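You operate a simulated robot arm through the tools that you are given. There is no shell and no other tool. Be economical: measure what you need, move in short steps, check, and stop when the job is done.

You run a simulated robot arm. Do the job below in one go: nothing can be reset, and whatever is moved stays where it is left.

Task
End the small winder's lot and return its label to the others.
Fine: switch off, knob on SLOW, small grey cover back, short grey lever free; the label lies beside the other two.

The check looks at the end state, three seconds after you hand in, the way a careful person would. Anything else that was tipped, shoved, dropped, spilled or broken makes it a failure. A push-on lid holds only when it is set on centred and level and pressed home; a screw cap is set on level and turned clockwise until tight.

Robot
A 6-joint arm with a two-finger parallel gripper, fixed in place. Base frame: the origin is at the foot of the arm, x ahead of it, y to its left, z up; the work surface is at about z = 0. Lengths are in mm, angles in degrees, forces in N, time in s.
With the tool pointing down near the work surface it reaches from about 140 to 580 mm from the base axis. Its first joint turns from -66.0 to 66.0 degrees. Payload 2.1 kg.
The tool frame sits at the grasp point between the pads (the TCP): z along the fingers, y along the line on which they close. The tips reach 30 mm beyond it. The gripper opens to 94 mm. The fingers are 28 mm wide and 10 mm thick; the gripper's body (50 by 96 mm) begins 55 mm behind the TCP.
Orientation is that of the tool frame in the base frame, as [roll, pitch, yaw] about the fixed x, y, z axes, in that order (R = Rz(yaw) Ry(pitch) Rx(roll)). With the fingers straight down and closing along the base's y, the tool's x points along the base's -x, its y along +y and its z along -z.

Tools
- The arm moves only by the tool send_rows. Its argument "series" is a list that holds one entry, the list of rows, each a list of 7 numbers: the shift along the tool's x, y, z in units of 50 mm (1.0 is 50 mm), then the turn, a rotation vector about the tool's x, y, z in units of 8 degrees (1.0 is 8 degrees), then the gripper command, from -1 (fully open) to 1 (shut), values between in proportion. In form: [[[tx, ty, tz, ax, ay, az, fingers], ...]]. A call has 1 to 20 rows; each row shifts and turns the commanded pose from where the row before left it, along the tool's axes as they then stand. A call with a number of a shift or a turn outside -1 to 1 is refused whole. Rows are played at 5 a second. More than 50 mm and 8.6 degrees between two rows, or a gripper value outside its range, and nothing of the call is played. Where a pose cannot be reached the arm comes as near as it can. A force on the tool above 50 N (or 10 N above the force at the start of the call, whichever is more), or a blocked arm, ends the call early, and 0.2 s more pass. Each finger travels about 72 mm/s and halts on what it meets, pressing with about 45 N; the grip force reading is that of the motor and also rises with nothing between the fingers. The clock runs only during rows and for 0.2 s after the last one: add rows that do not move to give the fingers time. The reply holds the time, the measured pose of the TCP, the force on the tool along the base axes, the opening and the grip force, in the units named above and with some noise, and new pictures: "show" is both (left out), scene, wrist or none.
- Cameras (640 x 400 px; columns grow to the right, rows downward): "scene" is fixed at [25.8, -365.5, 465.1]; the picture's right is [0.94, -0.34, 0.00], its down [-0.25, -0.69, -0.67] and it looks along [0.23, 0.63, -0.74] (base axes); focal length 214 px, centre (320, 200). "wrist" rides on the gripper at [-37, 0, -58] in the tool frame; the picture's right is [0.00, -1.00, 0.00], its down [0.97, 0.00, -0.24] and it looks along [0.24, 0.00, 0.97] (tool axes); focal length 218 px, centre (320, 200). There is no depth. A picture from a camera that has moved, and an enlarged one, comes with that camera's place and axes in the base frame and with its lens.
- inspect(camera, box): a new picture of the part [left, top, right, bottom] of that camera's present view, enlarged. No time passes.
- sign_off(): hands the job in; it is judged then, once.

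Go step by step. Nothing tells you positions but the pictures and the camera data: compare them with the known pose of the tool, close in by small moves and look again before you grip or let go. The budget is 120 turns and 150 pictures, counting those below and the enlarged ones. Unless the task says otherwise, let go and move clear before handing in, and close with one line.

The tools are called after "Emit:" as a command line: name --argument value ..., lists and objects as JSON in quotes. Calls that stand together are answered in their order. send_rows: Moves the arm, as the interface text tells. Its arguments: {"type":"object","properties":{"series":{"type":"array","items":{"type":"array","items":{"type":"array","items":{"type":"number"}}}},"show":{"type":"string","enum":["both","scene","wrist","none"]}},"required":["series"]} The other tools are called the same way: inspect (camera, box) takes an enlarged picture of a part of a camera's view; sign_off () hands the job in.

At the start:

```text
time_s: 0.0
tcp_pos: [376.7, -72.8, 312.8]
tool_rot: [-180.0, -0.1, -179.9]
wrist_force: [-0.5, 0.0, -0.2]
finger_gap: 94.2
gripper_force: 0.1
```

scene: 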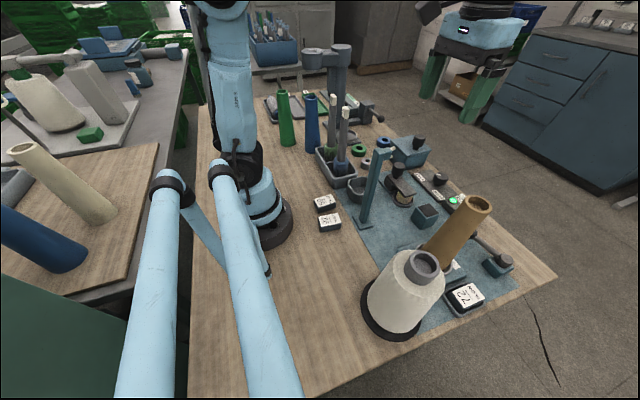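
wrist: 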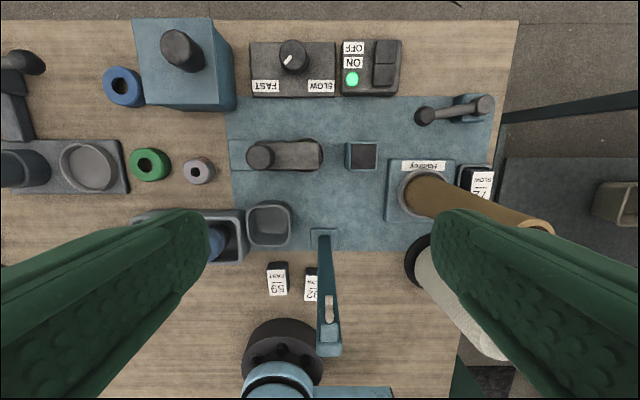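

I see a bench with a small winder: switch with a lit green light, a FAST/SLOW knob, levers, cups and labels. I'll look closer before moving.

Emit:
inspect --camera "wrist" --box '[220, 20, 520, 210]'

Emit:
inspect --camera "wrist" --box '[0, 20, 260, 270]'

Emit:
inspect --camera "scene" --box '[300, 120, 540, 340]'

Emit:
inspect --camera "scene" --box '[250, 40, 450, 220]'

```text
2.11 times, centred on (370, 115) of wrist
camera zoom: at [415.1, -70.1, 370.5], right [0.0, -1.0, 0.0], down [-0.97, 0.0, 0.24], along [-0.24, 0.0, -0.97], focal length 460 px, centre (215, 379)
```

zoom: 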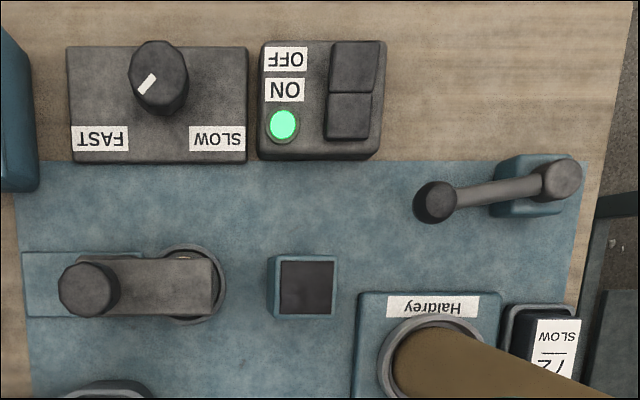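

```text
1.60 times, centred on (130, 145) of wrist
camera zoom: at [415.1, -70.1, 370.5], right [0.0, -1.0, 0.0], down [-0.97, 0.0, 0.24], along [-0.24, 0.0, -0.97], focal length 349 px, centre (624, 288)
```

zoom: 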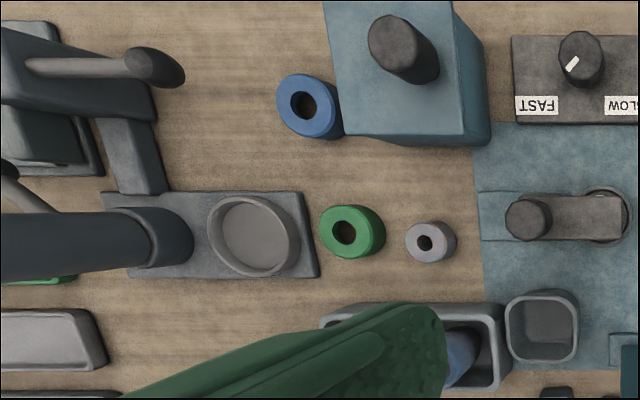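

```text
1.82 times, centred on (420, 230) of scene
camera zoom: at [25.8, -365.5, 465.1], right [0.94, -0.34, 0.0], down [-0.25, -0.69, -0.67], along [0.23, 0.63, -0.74], focal length 390 px, centre (138, 146)
```

zoom: 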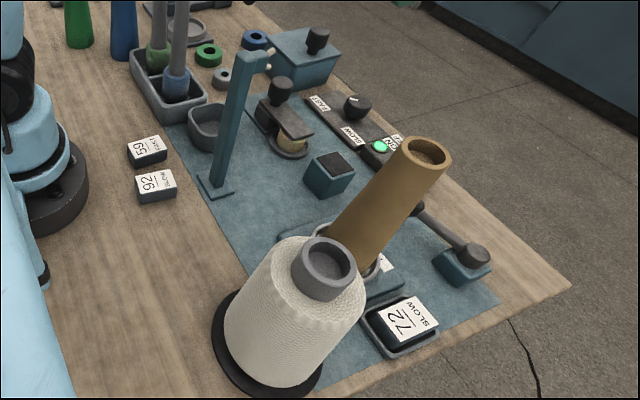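

```text
2.22 times, centred on (350, 130) of scene
camera zoom: at [25.8, -365.5, 465.1], right [0.94, -0.34, 0.0], down [-0.25, -0.69, -0.67], along [0.23, 0.63, -0.74], focal length 477 px, centre (253, 356)
```

zoom: 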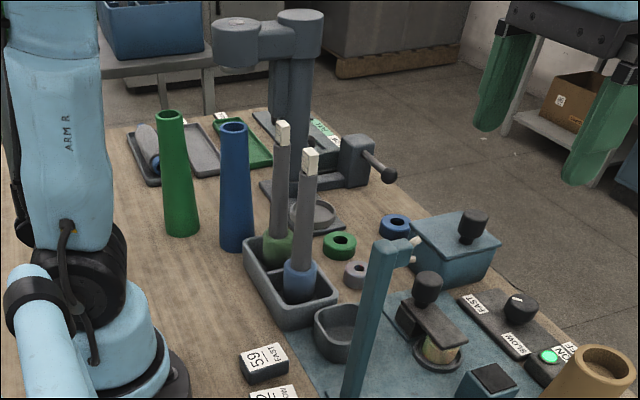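

The winder's control block is at about x≈530, the label tray near (360,-338), and the other labels near (175,0). I'll get a closer wrist view of the mat centre.

Emit:
send_rows --series '[[[-0.3, 0.5, 0.8, 0, 0, 0, -1], [-0.3, 0.5, 0.8, 0, 0, 0, -1], [0, 0, 0.6, 0, 0, 0, -1], [0, 0, 0, 0, 0, 0, -1]]]'

```text
time_s: 1.0
tcp_pos: [405.7, -21.7, 202.3]
tool_rot: [-180.0, 0.0, -179.9]
wrist_force: [0.2, 0.0, -0.2]
finger_gap: 94.0
gripper_force: 0.0
camera wrist: at [443.5, -19.6, 260.8], right [0.0, -1.0, 0.0], down [-0.97, 0.0, 0.24], along [-0.24, 0.0, -0.97], focal length 218 px, centre (320, 200)
```

scene: 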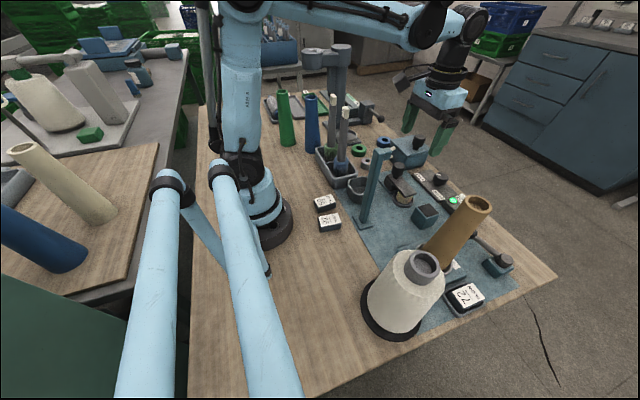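
wrist: 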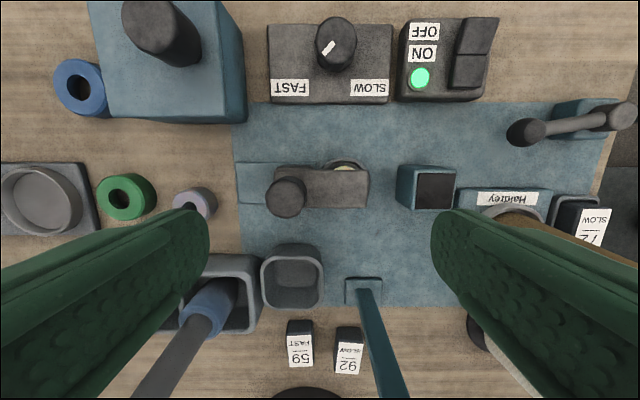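

The tension device and the covers need a closer look.

Emit:
inspect --camera "wrist" --box '[225, 140, 385, 240]'

Emit:
inspect --camera "scene" --box '[340, 130, 460, 230]'

Emit:
inspect --camera "scene" --box '[400, 190, 530, 320]'

Emit:
inspect --camera "wrist" --box '[480, 80, 640, 260]'

```text
4.00 times, centred on (305, 190) of wrist
camera zoom: at [443.5, -19.6, 260.8], right [0.0, -1.0, 0.0], down [-0.97, 0.0, 0.24], along [-0.24, 0.0, -0.97], focal length 873 px, centre (380, 240)
```

zoom: 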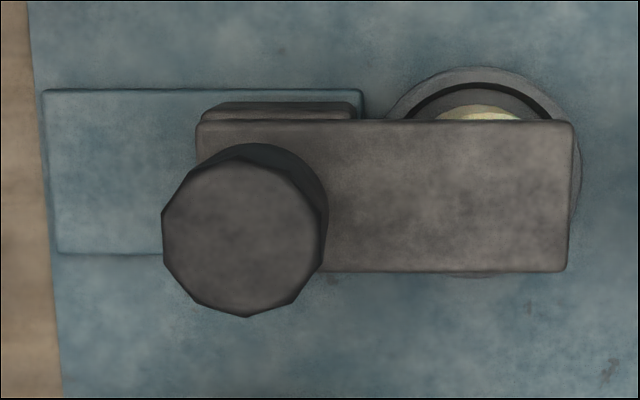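

```text
4.00 times, centred on (400, 180) of scene
camera zoom: at [25.8, -365.5, 465.1], right [0.94, -0.34, 0.0], down [-0.25, -0.69, -0.67], along [0.23, 0.63, -0.74], focal length 858 px, centre (0, 280)
```

zoom: 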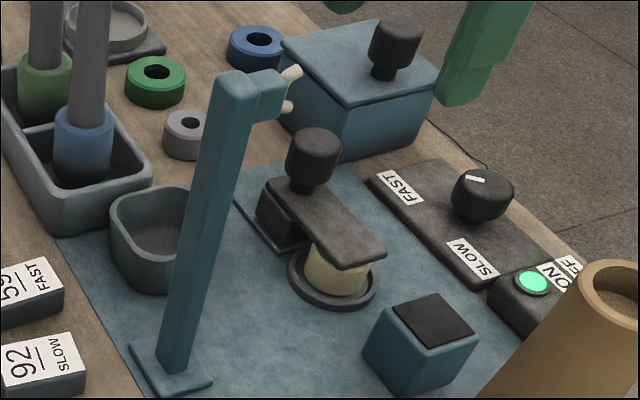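

```text
3.08 times, centred on (465, 255) of scene
camera zoom: at [25.8, -365.5, 465.1], right [0.94, -0.34, 0.0], down [-0.25, -0.69, -0.67], along [0.23, 0.63, -0.74], focal length 660 px, centre (-126, 31)
```

zoom: 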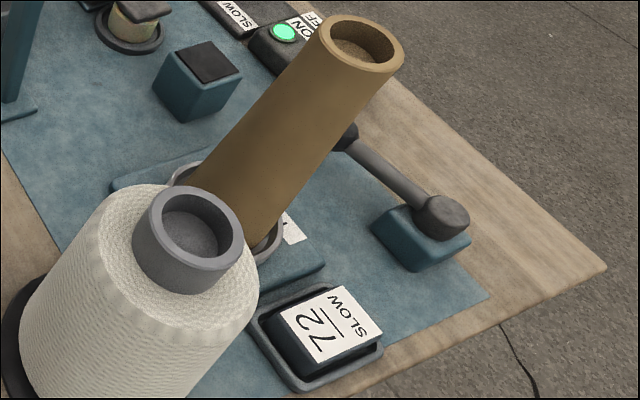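

```text
2.22 times, centred on (560, 170) of wrist
camera zoom: at [443.5, -19.6, 260.8], right [0.0, -1.0, 0.0], down [-0.97, 0.0, 0.24], along [-0.24, 0.0, -0.97], focal length 485 px, centre (-213, 267)
```

zoom: 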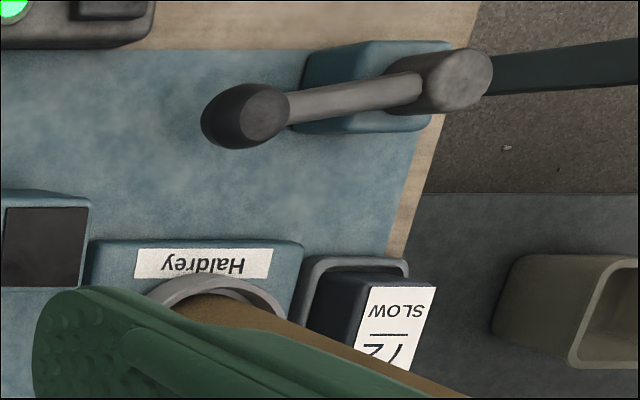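

I need to see the rest of the bench (left side) before deciding which parts are the cover and the lever. Moving the camera up and left.

Emit:
send_rows --series '[[[0, 0, -1, 0, 0, 0, -1], [0, 0.8, -1, 0, 0, 0, -1], [0, 1, -0.5, 0, 0, 0, -1], [0, 1, 0, 0, 0, 0, -1], [0, 1, 0, 0, 0, 0, -1], [0, 0, 0, 0, 0, 0, -1]]]' --show "wrist"

```text
refused: row 2 steps farther than a row can; nothing moved
```

Emit:
send_rows --series '[[[0, 0, -1, 0, 0, 0, -1], [0, 0, -1, 0, 0, 0, -1], [0, 0.8, -0.5, 0, 0, 0, -1], [0, 1, 0, 0, 0, 0, -1], [0, 1, 0, 0, 0, 0, -1], [0, 1, 0, 0, 0, 0, -1], [0, 0, 0, 0, 0, 0, -1]]]' --show "wrist"

```text
time_s: 2.6
tcp_pos: [408.5, 168.1, 328.4]
tool_rot: [-180.0, 0.0, 179.9]
wrist_force: [0.2, 0.1, 0.0]
finger_gap: 94.1
gripper_force: 0.0
camera wrist: at [445.7, 170.4, 386.3], right [0.0, -1.0, 0.0], down [-0.97, 0.0, 0.24], along [-0.24, 0.0, -0.97], focal length 218 px, centre (320, 200)
```

wrist: 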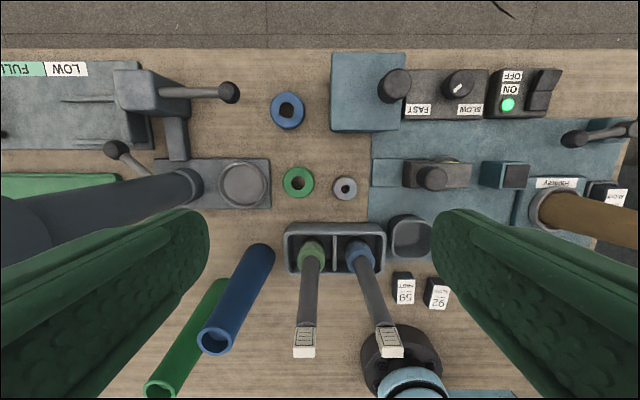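

The enlargements are sharp, so I'll zoom tightly on the key parts with the fixed camera.

Emit:
inspect --camera "scene" --box '[375, 155, 425, 215]'

Emit:
inspect --camera "wrist" --box '[370, 120, 540, 270]'

Emit:
inspect --camera "scene" --box '[260, 30, 400, 130]'

```text
6.67 times, centred on (400, 185) of scene
camera zoom: at [25.8, -365.5, 465.1], right [0.94, -0.34, 0.0], down [-0.25, -0.69, -0.67], along [0.23, 0.63, -0.74], focal length 1430 px, centre (-213, 300)
```

zoom: 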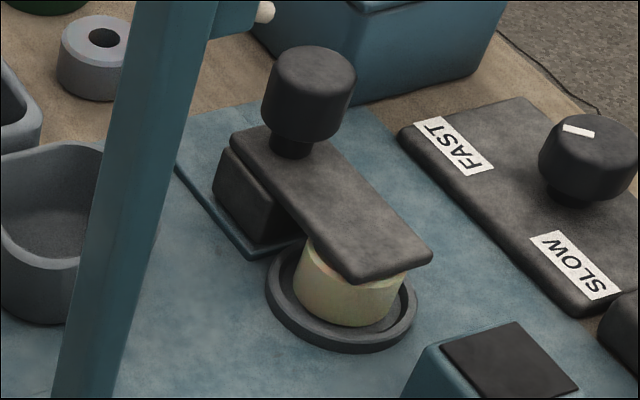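

```text
2.67 times, centred on (455, 195) of wrist
camera zoom: at [445.7, 170.4, 386.3], right [0.0, -1.0, 0.0], down [-0.97, 0.0, 0.24], along [-0.24, 0.0, -0.97], focal length 582 px, centre (-40, 213)
```

zoom: 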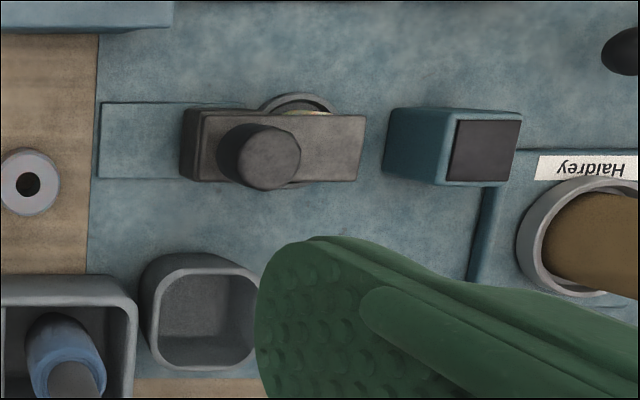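

```text
4.00 times, centred on (330, 80) of scene
camera zoom: at [25.8, -365.5, 465.1], right [0.94, -0.34, 0.0], down [-0.25, -0.69, -0.67], along [0.23, 0.63, -0.74], focal length 858 px, centre (280, 680)
```

zoom: 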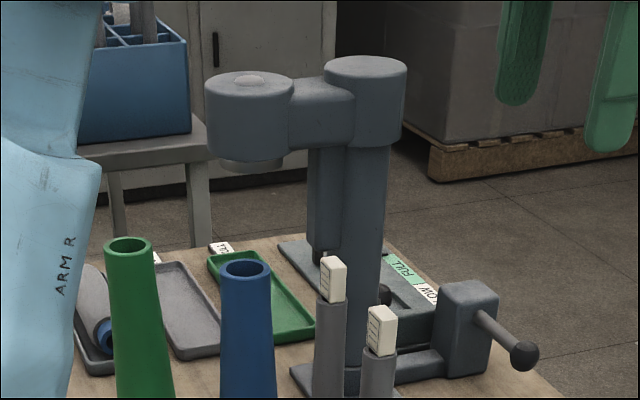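

The plate with a knob sits on a rail and hangs over a cream roll; the rod lever is at the right. I'll look at the right side from above.

Emit:
send_rows --series '[[[0, -1, 0, 0, 0, 0, -1], [0, -1, 0, 0, 0, 0, -1], [0, -1, 0, 0, 0, 0, -1], [0, -1, 0, 0, 0, 0, -1], [0, -1, 0, 0, 0, 0, -1], [0, -1, 0, 0, 0, 0, -1], [0, -1, 0, 0, 0, 0, -1], [-0.4, -0.4, 0.6, 0, 0, 0, -1], [0, 0, 0, 0, 0, 0, -1]]]' --show "wrist"

Emit:
inspect --camera "scene" --box '[455, 215, 525, 285]'

```text
time_s: 4.6
tcp_pos: [429.1, -202.7, 297.2]
tool_rot: [180.0, 0.0, -179.9]
wrist_force: [-0.1, -0.1, 1.0]
finger_gap: 94.2
gripper_force: 0.1
camera wrist: at [465.3, -200.4, 354.8], right [0.0, -1.0, 0.0], down [-0.97, 0.0, 0.24], along [-0.24, 0.0, -0.97], focal length 218 px, centre (320, 200)
```

wrist: 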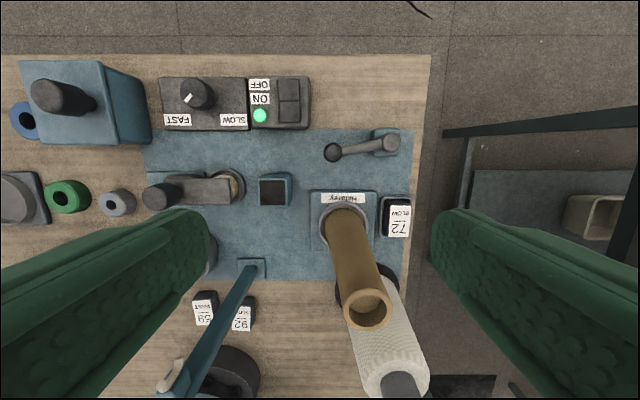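

```text
5.71 times, centred on (490, 250) of scene
camera zoom: at [25.8, -365.5, 465.1], right [0.94, -0.34, 0.0], down [-0.25, -0.69, -0.67], along [0.23, 0.63, -0.74], focal length 1226 px, centre (-651, -86)
```

zoom: 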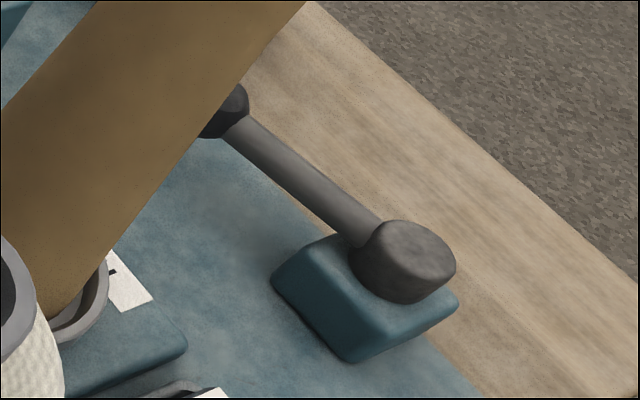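

Emit:
inspect --camera "wrist" --box '[300, 115, 440, 250]'

Emit:
inspect --camera "wrist" --box '[90, 70, 320, 220]'

Emit:
inspect --camera "wrist" --box '[140, 240, 290, 400]'

```text
2.96 times, centred on (370, 182) of wrist
camera zoom: at [465.3, -200.4, 354.8], right [0.0, -1.0, 0.0], down [-0.97, 0.0, 0.24], along [-0.24, 0.0, -0.97], focal length 647 px, centre (172, 252)
```

zoom: 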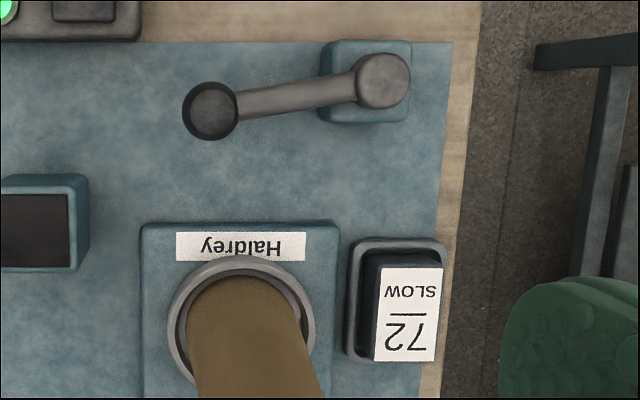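

```text
2.67 times, centred on (205, 145) of wrist
camera zoom: at [465.3, -200.4, 354.8], right [0.0, -1.0, 0.0], down [-0.97, 0.0, 0.24], along [-0.24, 0.0, -0.97], focal length 582 px, centre (627, 347)
```

zoom: 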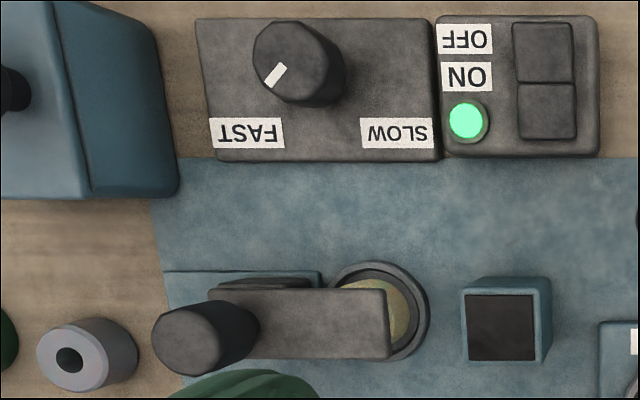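

```text
2.50 times, centred on (215, 320) of wrist
camera zoom: at [465.3, -200.4, 354.8], right [0.0, -1.0, 0.0], down [-0.97, 0.0, 0.24], along [-0.24, 0.0, -0.97], focal length 546 px, centre (582, -100)
```

zoom: 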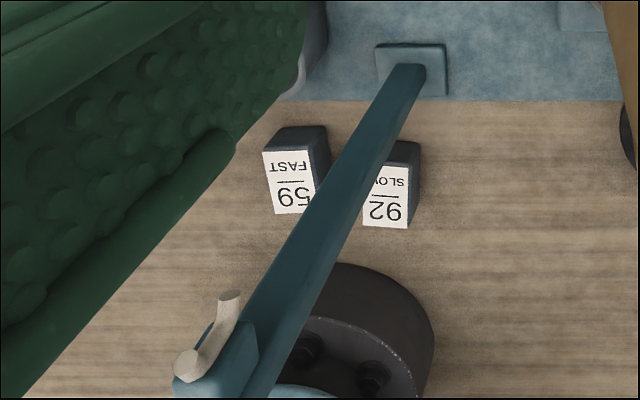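

Reading: the plate with the knob on the rail is the sliding cover, the rod lever on the right is the short grey lever, and the pointer is at FAST. First I press the OFF half of the rocker at about (541,-160), with closed fingers.

Emit:
send_rows --series '[[[-0.58, 0.215, 0.6, 0, 0, 0, 1], [-0.58, 0.215, 0.6, 0, 0, 0, 1], [-0.58, 0.215, 0.6, 0, 0, 0, 1], [-0.58, 0.215, 0.6, 0, 0, 0, 1], [0, 0, 0.9, 0, 0, 0, 1], [0, 0, 0, 0, 0, 0, 1]]]'

```text
time_s: 6.0
tcp_pos: [545.1, -159.1, 132.8]
tool_rot: [-180.0, 0.0, 180.0]
wrist_force: [-0.6, -0.2, 0.9]
finger_gap: 0.0
gripper_force: 32.9
camera wrist: at [581.9, -156.8, 190.7], right [0.0, -1.0, 0.0], down [-0.97, 0.0, 0.24], along [-0.24, 0.0, -0.97], focal length 218 px, centre (320, 200)
```

scene: 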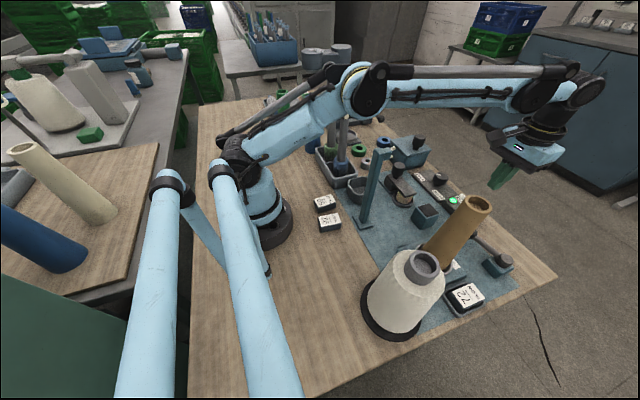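
wrist: 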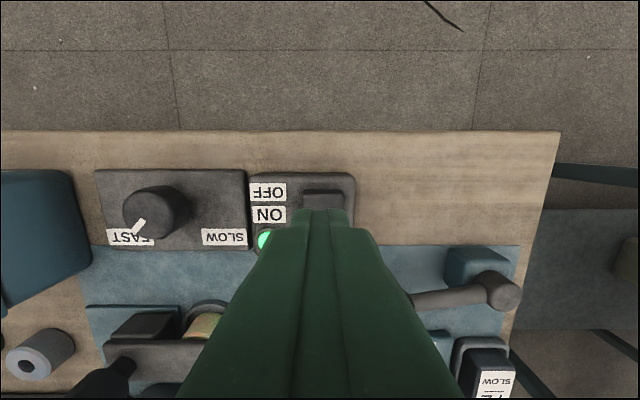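

Emit:
send_rows --series '[[[0, 0, 0.6, 0, 0, 0, 1], [0, 0, 0.5, 0, 0, 0, 1], [0, 0, 0.1, 0, 0, 0, 1], [0, 0, 0.06, 0, 0, 0, 1], [0, 0, 0.06, 0, 0, 0, 1], [0, 0, 0.06, 0, 0, 0, 1], [0, 0, 0.06, 0, 0, 0, 1], [0, 0, 0, 0, 0, 0, 1]]]'

```text
time_s: 7.5
tcp_pos: [543.1, -160.1, 65.9]
tool_rot: [-179.9, 0.0, -179.9]
wrist_force: [0.5, 0.4, 10.4]
finger_gap: 0.1
gripper_force: 32.8
stopped in row 7: the force on the tool passed its limit (the readings are from after the stop); the commanded pose is now the measured one
camera wrist: at [580.8, -157.2, 124.3], right [0.0, -1.0, 0.0], down [-0.97, 0.0, 0.24], along [-0.24, 0.0, -0.97], focal length 218 px, centre (320, 200)
```

scene: 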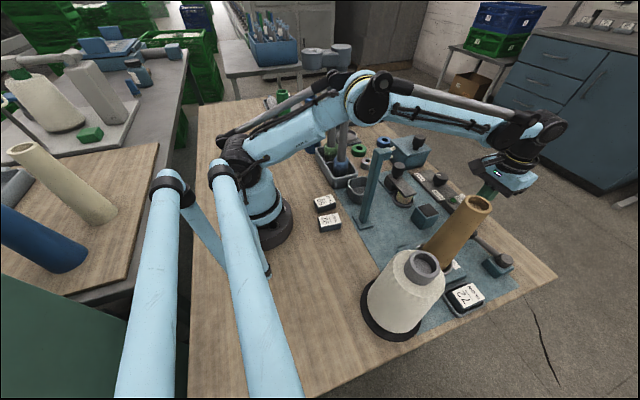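
wrist: 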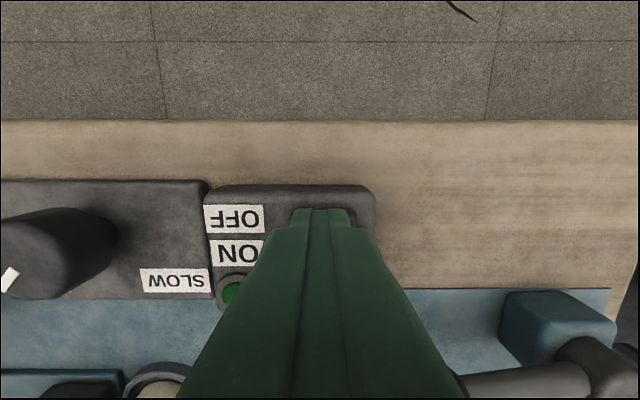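

The light has gone dark green, so it looks off. I lift and go over toward the knob, opening the fingers.

Emit:
send_rows --series '[[[0, 0, -0.9, 0, 0, 0, 1], [0, 0, -0.9, 0, 0, 0, 0.2], [0, 0.9, 0, 0, 0, 0, 0.2], [0, 0.9, 0, 0, 0, 0, 0.2], [0.3, 0.7, 0, 0, 0, 0, 0.2], [0, 0, 0, 0, 0, 0, 0.2]]]' --show "wrist"

Emit:
inspect --camera "scene" --box '[410, 165, 470, 215]'

```text
time_s: 8.9
tcp_pos: [527.6, -34.1, 154.2]
tool_rot: [-179.9, 0.0, 179.9]
wrist_force: [0.5, 0.2, -0.9]
finger_gap: 37.8
gripper_force: 0.0
camera wrist: at [564.4, -31.7, 212.3], right [0.0, -1.0, 0.0], down [-0.97, 0.0, 0.24], along [-0.24, 0.0, -0.97], focal length 218 px, centre (320, 200)
```

wrist: 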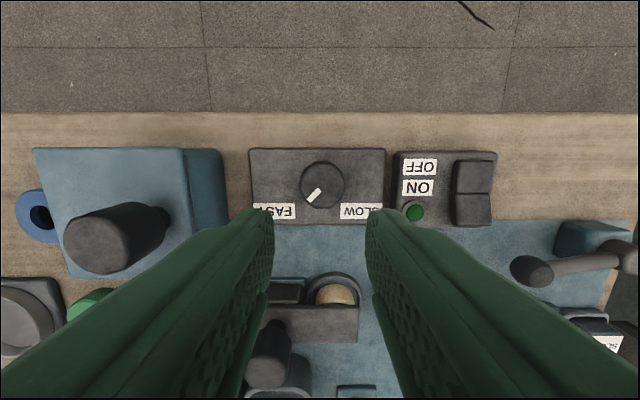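

```text
8.00 times, centred on (440, 190) of scene
camera zoom: at [25.8, -365.5, 465.1], right [0.94, -0.34, 0.0], down [-0.25, -0.69, -0.67], along [0.23, 0.63, -0.74], focal length 1716 px, centre (-640, 280)
```

zoom: 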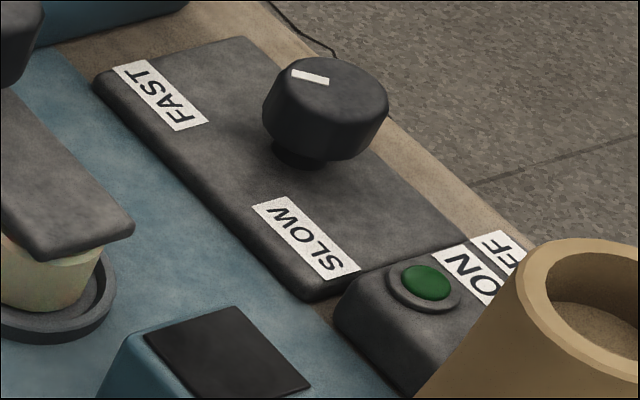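

Switch is off and the lamp dark. I'll measure the knob pointer.

Emit:
inspect --camera "wrist" --box '[270, 150, 390, 225]'

```text
5.33 times, centred on (330, 188) of wrist
camera zoom: at [564.4, -31.7, 212.3], right [0.0, -1.0, 0.0], down [-0.97, 0.0, 0.24], along [-0.24, 0.0, -0.97], focal length 1164 px, centre (267, 267)
```

zoom: 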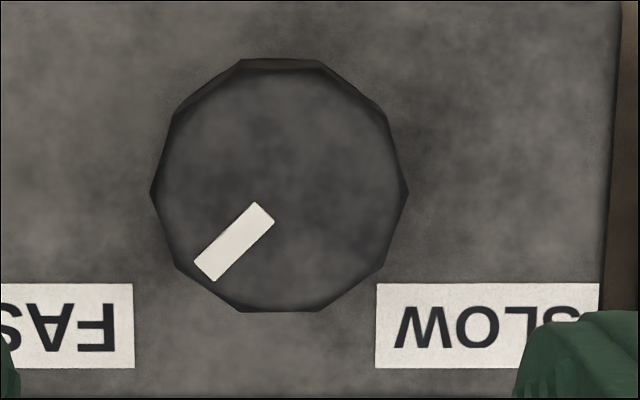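

The pointer sits 45° toward FAST; SLOW needs a +90° turn about base z (negative about tool z). I lower around the knob at (537,-33).

Emit:
send_rows --series '[[[-0.19, 0.02, 0, 0, 0, 0, -0.3], [0, 0, 0.8, 0, 0, 0, -0.3], [0, 0, 0.8, 0, 0, 0, -0.3], [0, 0, 0.3, 0, 0, 0, -0.3], [0, 0, 0, 0, 0, 0, -0.3]]]'

```text
time_s: 10.1
tcp_pos: [536.2, -34.4, 61.1]
tool_rot: [-180.0, 0.0, 180.0]
wrist_force: [0.2, -0.5, 0.2]
finger_gap: 61.0
gripper_force: 0.1
camera wrist: at [572.6, -32.4, 118.5], right [0.0, -1.0, 0.0], down [-0.97, 0.0, 0.24], along [-0.24, 0.0, -0.97], focal length 218 px, centre (320, 200)
```

scene: 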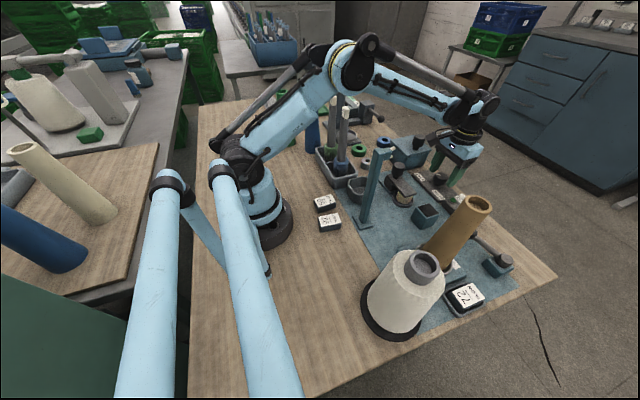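
wrist: 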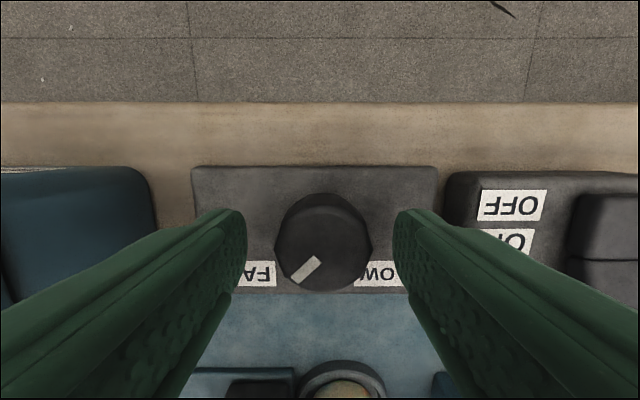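

The fingers straddle the knob. I close and turn.

Emit:
send_rows --series '[[[0, 0, 0.04, 0, 0, 0, 0.4], [0, 0, 0, 0, 0, 0, 0.5], [0, 0, 0, 0, 0, 0, 0.5], [0, 0, 0, 0, 0, -1, 0.5], [0, 0, 0, 0, 0, -1, 0.5], [0, 0, 0, 0, 0, -1, 0.5], [0, 0, 0, 0, 0, -1, 0.5], [0, 0, 0, 0, 0, 0, 0.5]]]'

```text
time_s: 11.9
tcp_pos: [537.2, -35.0, 59.6]
tool_rot: [179.9, -0.5, -148.0]
wrist_force: [-27.9, -11.2, 25.1]
finger_gap: 37.5
gripper_force: 44.9
camera wrist: at [568.1, -12.1, 116.3], right [0.53, -0.85, 0.0], down [-0.82, -0.52, 0.25], along [-0.21, -0.13, -0.97], focal length 218 px, centre (320, 200)
```

scene: 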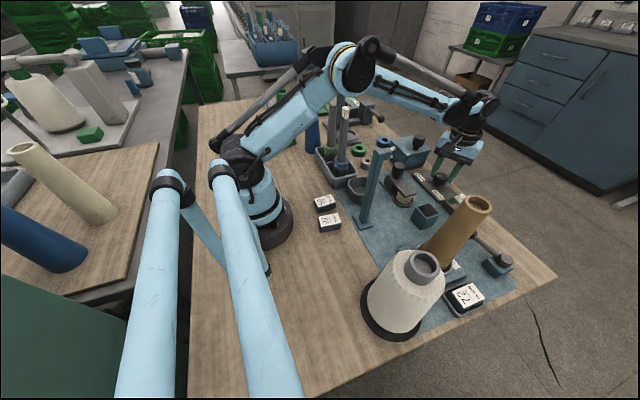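
wrist: 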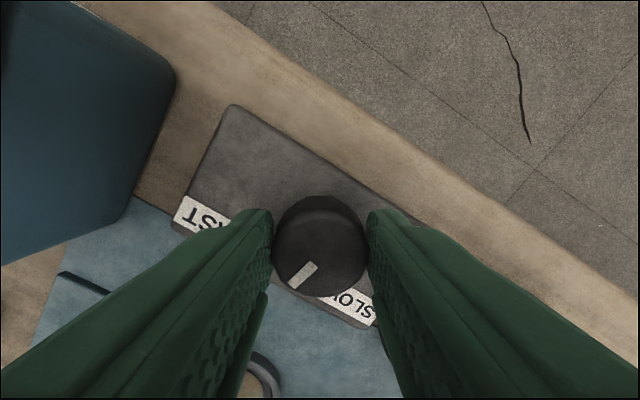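

The knob follows the grip. I relieve the small side load and continue.

Emit:
send_rows --series '[[[0.03, 0, -0.03, 0, 0, 0, 0.5], [0, 0, 0, 0, 0, -1, 0.5], [0, 0, 0, 0, 0, -1, 0.5], [0, 0, 0, 0, 0, -1, 0.5], [0, 0, 0, 0, 0, 0, 0.5]]]' --show "wrist"

```text
time_s: 13.1
tcp_pos: [535.4, -33.1, 60.2]
tool_rot: [179.5, -0.2, -123.8]
wrist_force: [-28.9, 1.9, -31.7]
finger_gap: 37.4
gripper_force: 45.0
camera wrist: at [556.5, -0.2, 116.5], right [0.83, -0.56, -0.01], down [-0.54, -0.81, 0.24], along [-0.14, -0.2, -0.97], focal length 218 px, centre (320, 200)
```

wrist: 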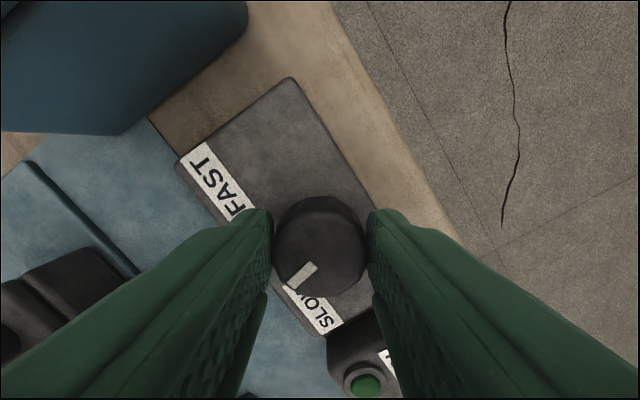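

Emit:
send_rows --series '[[[0.01, 0.015, 0.015, 0, 0, 0, 0.5], [0, 0, 0, 0, 0, -1, 0.5], [0, 0, 0, 0, 0, -1, 0.5], [0, 0, 0, 0, 0, -1, 0.5], [0, 0, 0, 0, 0, -1, 0.5], [0, 0, 0, 0, 0, -0.25, 0.5], [0, 0, 0, 0, 0, 0, 0.5]]]' --show "wrist"

```text
time_s: 14.7
tcp_pos: [532.3, -32.6, 59.7]
tool_rot: [179.4, 0.2, -89.8]
wrist_force: [-29.4, 21.9, -22.3]
finger_gap: 37.4
gripper_force: 45.0
camera wrist: at [533.9, 6.5, 117.1], right [1.0, 0.0, -0.01], down [0.01, -0.97, 0.24], along [-0.01, -0.24, -0.97], focal length 218 px, centre (320, 200)
```

wrist: 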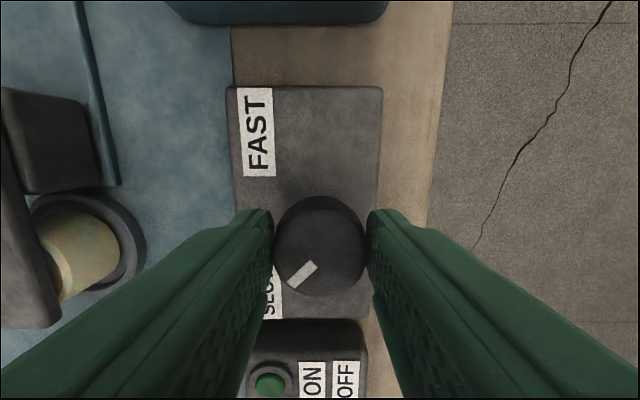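

The turn is complete at about 90°. I release, lift and check the pointer.

Emit:
send_rows --series '[[[0, 0, 0, 0, 0, 0, -0.3], [0, 0, 0, 0, 0, 0, -0.3], [0, 0, -0.8, 0, 0, 0, -0.3], [0, 0, -1, 0, 0, 0, -0.3], [0, 0, 0, 0, 0, 0, -0.3]]]' --show "wrist"

Emit:
inspect --camera "scene" --box '[410, 165, 470, 215]'

```text
time_s: 15.9
tcp_pos: [537.3, -35.1, 150.6]
tool_rot: [180.0, -0.2, -90.0]
wrist_force: [0.8, 0.1, -0.5]
finger_gap: 61.3
gripper_force: 0.0
camera wrist: at [537.0, 3.3, 207.6], right [1.0, 0.0, 0.0], down [0.0, -0.97, 0.24], along [0.0, -0.24, -0.97], focal length 218 px, centre (320, 200)
```

wrist: 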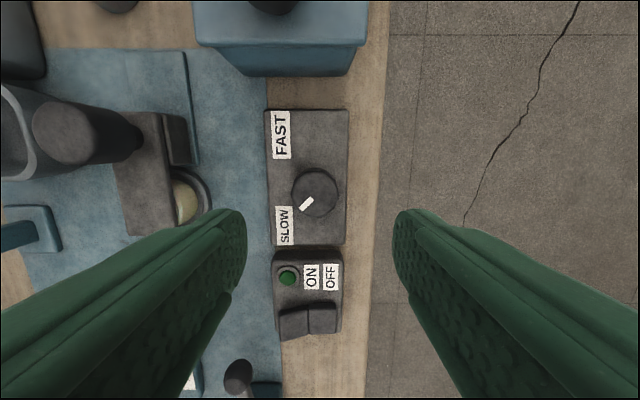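

```text
8.00 times, centred on (440, 190) of scene
camera zoom: at [25.8, -365.5, 465.1], right [0.94, -0.34, 0.0], down [-0.25, -0.69, -0.67], along [0.23, 0.63, -0.74], focal length 1716 px, centre (-640, 280)
```

zoom: 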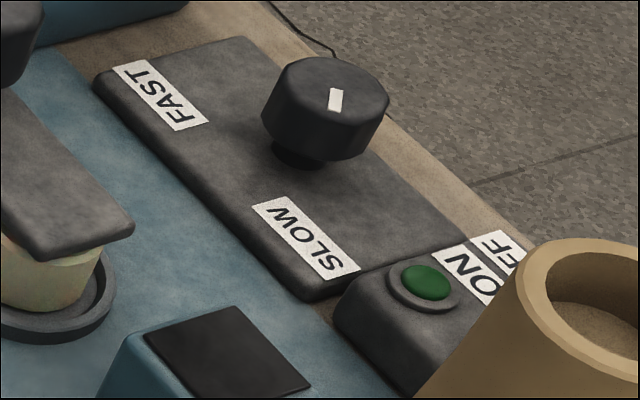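

Knob is on SLOW and the lamp is off. Next the sliding cover: its knob is at about (400,9), top z≈85. I turn back to yaw 180 and go above it.

Emit:
send_rows --series '[[[0, 0, 0, 0, 0, 1, -0.3], [0, 0, 0, 0, 0, 1, -0.3], [0, 0, 0, 0, 0, 1, -0.3], [0, 0, 0, 0, 0, 1, -0.3], [0, 0, 0, 0, 0, 1, -0.3], [0, 0, 0, 0, 0, 1, -0.3], [0, 0, 0, 0, 0, 1, -0.3], [0, 0, 0, 0, 0, 1, -0.3], [0, 0, 0, 0, 0, 1, -0.3], [0, 0, 0, 0, 0, 1, -0.3], [0, 0, 0, 0, 0, 1, -0.3], [0, 0, 0, 0, 0, 0.25, -0.3], [0.9, 0.29, 0, 0, 0, 0, -0.3], [0.9, 0.29, 0, 0, 0, 0, -0.3], [0.94, 0.3, 0, 0, 0, 0, -0.3], [0, 0, 0, 0, 0, 0, -0.3]]]'

```text
time_s: 19.3
tcp_pos: [398.6, 8.7, 147.4]
tool_rot: [-179.9, 0.0, -180.0]
wrist_force: [0.1, 0.5, -0.2]
finger_gap: 61.2
gripper_force: 0.0
camera wrist: at [436.1, 11.4, 205.2], right [0.0, -1.0, 0.0], down [-0.97, 0.0, 0.24], along [-0.24, 0.0, -0.97], focal length 218 px, centre (320, 200)
```

scene: 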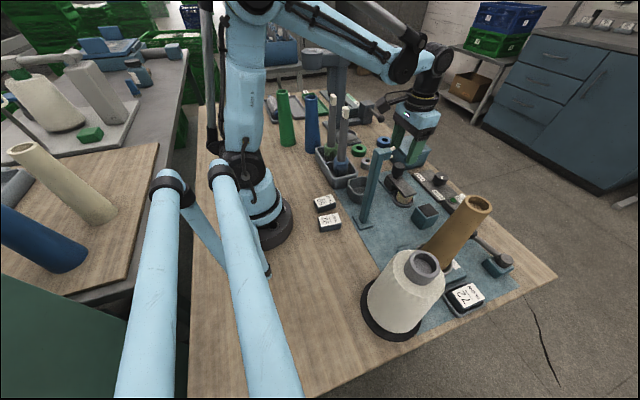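
wrist: 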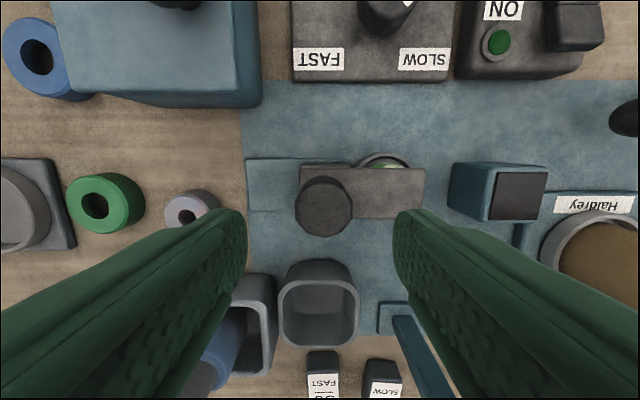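

Emit:
send_rows --series '[[[-0.06, 0, 0.6, 0, 0, 0, -0.3], [0, 0, 0.48, 0, 0, 0, -0.3], [0, 0, 0, 0, 0, 0, 0.3], [0, 0, 0, 0, 0, 0, 0.4], [0, 0, 0, 0, 0, 0, 0.4]]]'

```text
time_s: 20.5
tcp_pos: [400.9, 9.8, 96.1]
tool_rot: [-180.0, 0.0, -179.9]
wrist_force: [0.4, -0.8, -5.8]
finger_gap: 33.0
gripper_force: 45.1
camera wrist: at [438.8, 12.3, 152.8], right [0.0, -1.0, 0.0], down [-0.97, 0.0, 0.24], along [-0.24, 0.0, -0.97], focal length 218 px, centre (320, 200)
```

scene: 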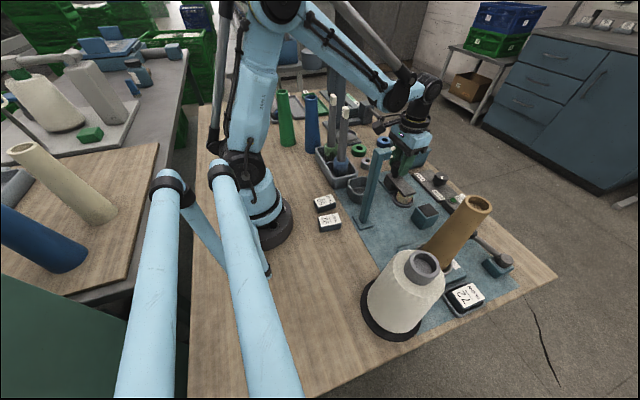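
wrist: 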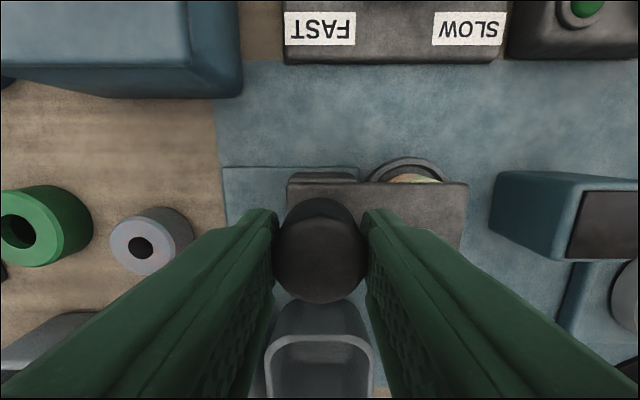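

The knob is gripped. I try a small slide toward +y.

Emit:
send_rows --series '[[[0, 0.1, 0, 0, 0, 0, 0.4], [0, 0.1, 0, 0, 0, 0, 0.4], [0, 0.1, 0, 0, 0, 0, 0.4], [0, 0, 0, 0, 0, 0, 0.4]]]'

```text
time_s: 21.5
tcp_pos: [400.7, 25.3, 96.0]
tool_rot: [-179.9, 0.0, -179.9]
wrist_force: [-4.5, 0.6, 0.6]
finger_gap: 32.9
gripper_force: 44.8
camera wrist: at [438.9, 27.1, 152.8], right [0.0, -1.0, 0.0], down [-0.97, 0.0, 0.24], along [-0.24, 0.0, -0.97], focal length 218 px, centre (320, 200)
```

scene: 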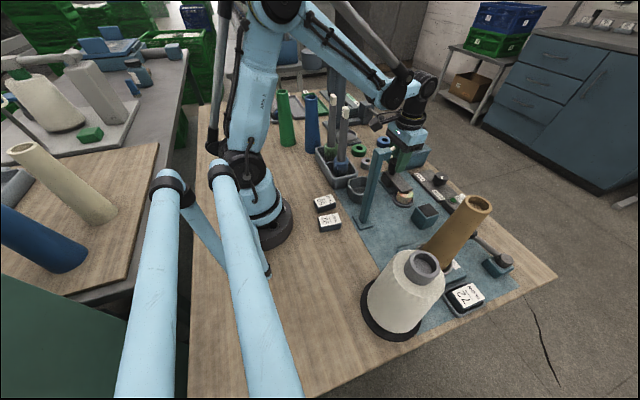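
wrist: 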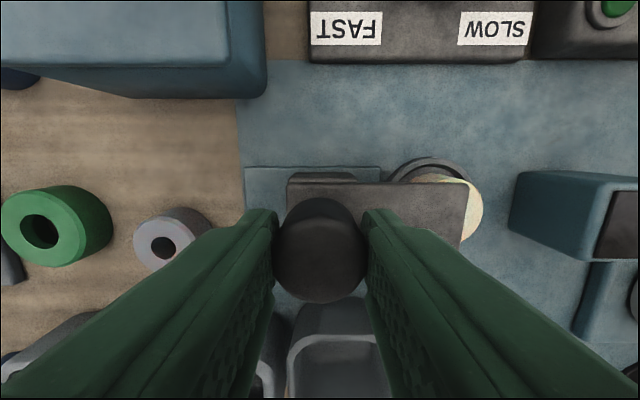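

It slides freely along the rail. I continue to the rear end.

Emit:
send_rows --series '[[[0, 0.15, 0, 0, 0, 0, 0.4], [0, 0.15, 0, 0, 0, 0, 0.4], [0, 0.15, 0, 0, 0, 0, 0.4], [0, 0.15, 0, 0, 0, 0, 0.4], [0, 0.1, 0, 0, 0, 0, 0.4], [0, 0.1, 0, 0, 0, 0, 0.4], [0, 0, 0, 0, 0, 0, 0.4]]]'

```text
time_s: 23.0
tcp_pos: [401.8, 57.8, 95.3]
tool_rot: [-179.0, 0.0, 179.3]
wrist_force: [0.3, -8.1, -3.1]
finger_gap: 33.2
gripper_force: 44.8
stopped in row 7: the force on the tool passed its limit (the readings are from after the stop); the commanded pose is now the measured one
camera wrist: at [439.0, 60.3, 152.9], right [-0.01, -1.0, 0.02], down [-0.97, 0.01, 0.24], along [-0.24, -0.01, -0.97], focal length 218 px, centre (320, 200)
```

scene: 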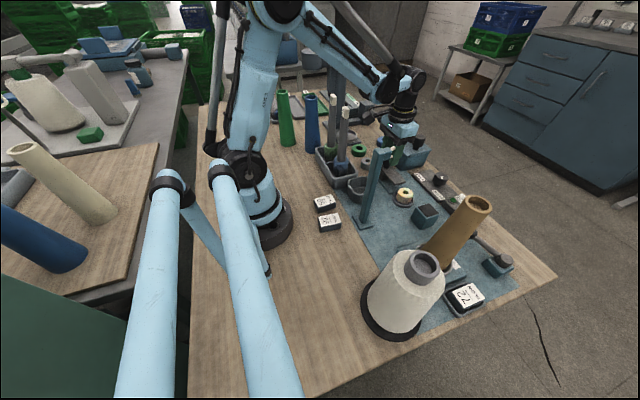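
wrist: 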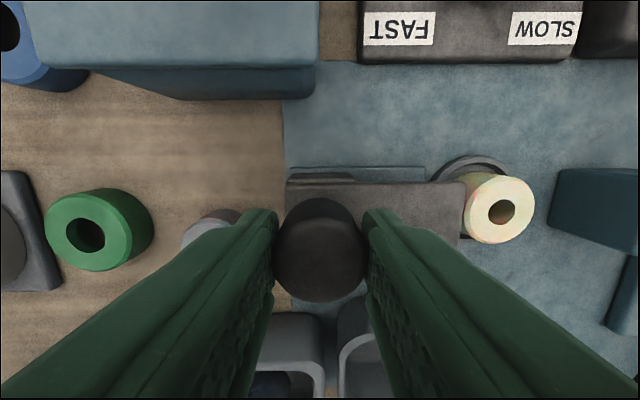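

The cover is at its rear stop; the cream roll (a wax ring) is uncovered. I release, lift and look.

Emit:
send_rows --series '[[[0, 0, 0, 0, 0, 0, -0.1], [0, 0, 0, 0, 0, 0, -0.1], [0, 0, -0.9, 0, 0, 0, -0.1], [0, 0, -0.9, 0, 0, 0, -0.1], [0, -0.9, -0.4, 0, 0, 0, -0.1], [0, -1, 0, 0, 0, 0, -0.1], [0, -1, 0, 0, 0, 0, -0.1], [0, -1, 0, 0, 0, 0, -0.1], [0, 0, 0, 0, 0, 0, -0.1]]]'

Emit:
inspect --camera "scene" --box '[365, 140, 525, 280]'

```text
time_s: 25.0
tcp_pos: [397.7, -134.2, 209.1]
tool_rot: [-179.1, 0.1, 179.6]
wrist_force: [0.5, 0.0, -0.1]
finger_gap: 51.7
gripper_force: 0.1
camera wrist: at [435.8, -132.0, 267.1], right [-0.01, -1.0, 0.02], down [-0.97, 0.01, 0.24], along [-0.24, -0.01, -0.97], focal length 218 px, centre (320, 200)
```

scene: 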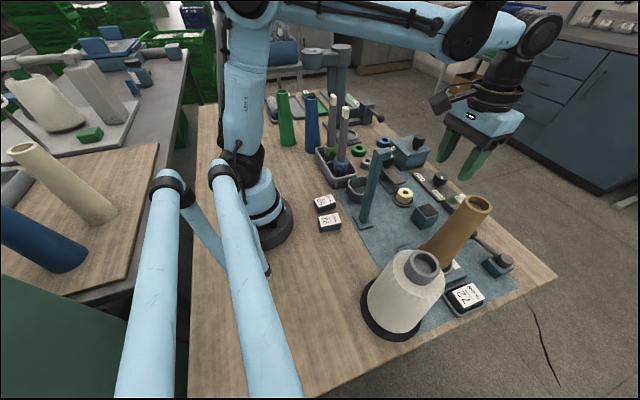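
wrist: 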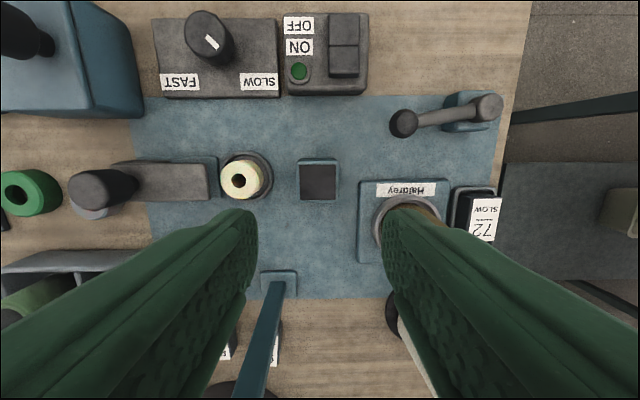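

```text
2.86 times, centred on (445, 210) of scene
camera zoom: at [25.8, -365.5, 465.1], right [0.94, -0.34, 0.0], down [-0.25, -0.69, -0.67], along [0.23, 0.63, -0.74], focal length 613 px, centre (-37, 171)
```

zoom: 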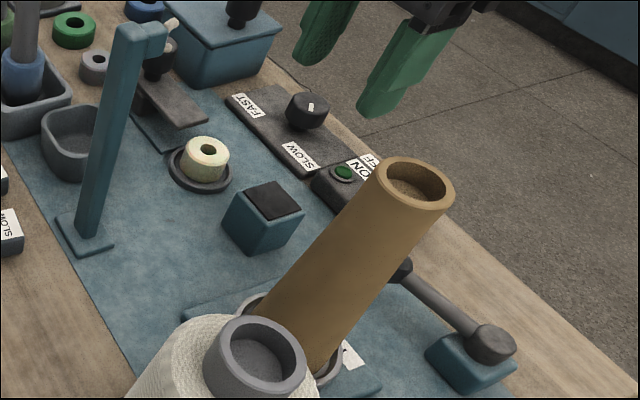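

Cover is back, wax exposed, all else undisturbed. The rod lever has its pivot near (471,-298) and its knob near (458,-219). I'll place closed fingers on its -x side and test gently which way it moves.

Emit:
send_rows --series '[[[-0.27, -0.85, 0, 0, 0, 0, 1], [-0.27, -0.85, 0, 0, 0, 0, 1], [0, 0, 0.9, 0, 0, 0, 1], [0, 0, 0.9, 0, 0, 0, 1], [0, 0, 0, 0, 0, 0, 1]]]'

```text
time_s: 26.2
tcp_pos: [424.7, -218.4, 122.4]
tool_rot: [-179.1, 0.0, 179.5]
wrist_force: [0.3, 1.1, -0.2]
finger_gap: 0.1
gripper_force: 32.6
camera wrist: at [462.9, -216.3, 179.6], right [-0.01, -1.0, 0.02], down [-0.97, 0.01, 0.24], along [-0.24, -0.01, -0.97], focal length 218 px, centre (320, 200)
```

scene: 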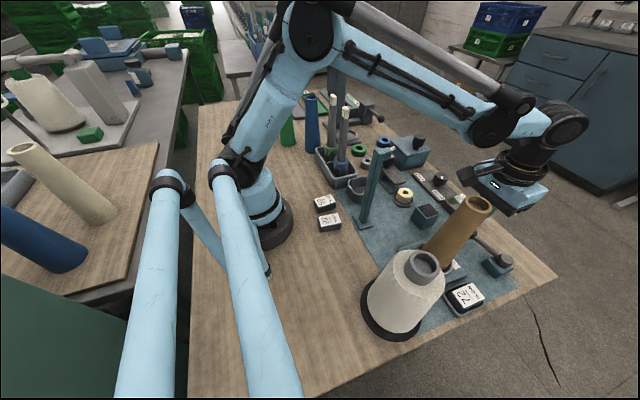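
wrist: 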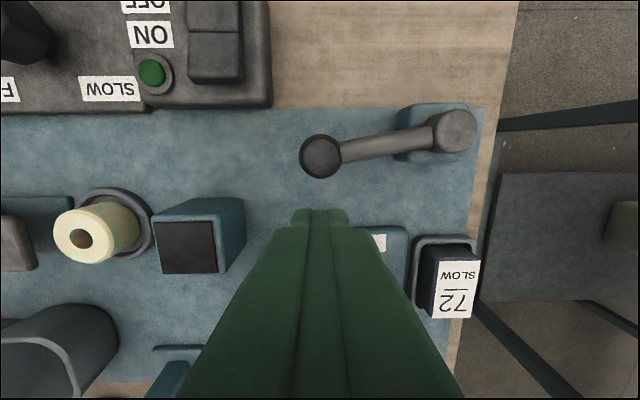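

Emit:
send_rows --series '[[[0, 0, 0.8, 0, 0, 0, 1], [0, 0, 0.6, 0, 0, 0, 1], [-0.06, 0, 0, 0, 0, 0, 1], [-0.06, 0, 0, 0, 0, 0, 1], [-0.06, 0, 0, 0, 0, 0, 1], [-0.06, 0, 0, 0, 0, 0, 1], [0, 0, 0, 0, 0, 0, 1]]]'

```text
time_s: 27.8
tcp_pos: [439.1, -221.9, 50.3]
tool_rot: [-179.1, 0.0, 179.4]
wrist_force: [-0.6, -0.3, 0.5]
finger_gap: 0.0
gripper_force: 33.2
camera wrist: at [475.1, -219.1, 107.6], right [-0.01, -1.0, 0.02], down [-0.97, 0.01, 0.24], along [-0.24, -0.01, -0.97], focal length 218 px, centre (320, 200)
```

scene: 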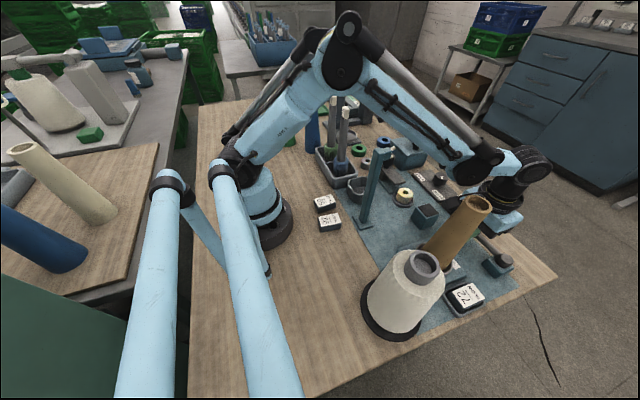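
wrist: 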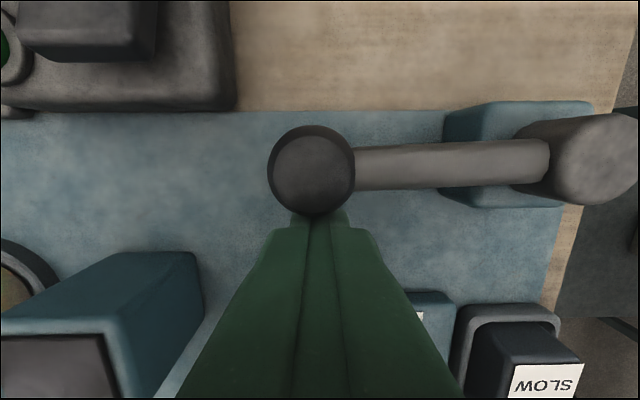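

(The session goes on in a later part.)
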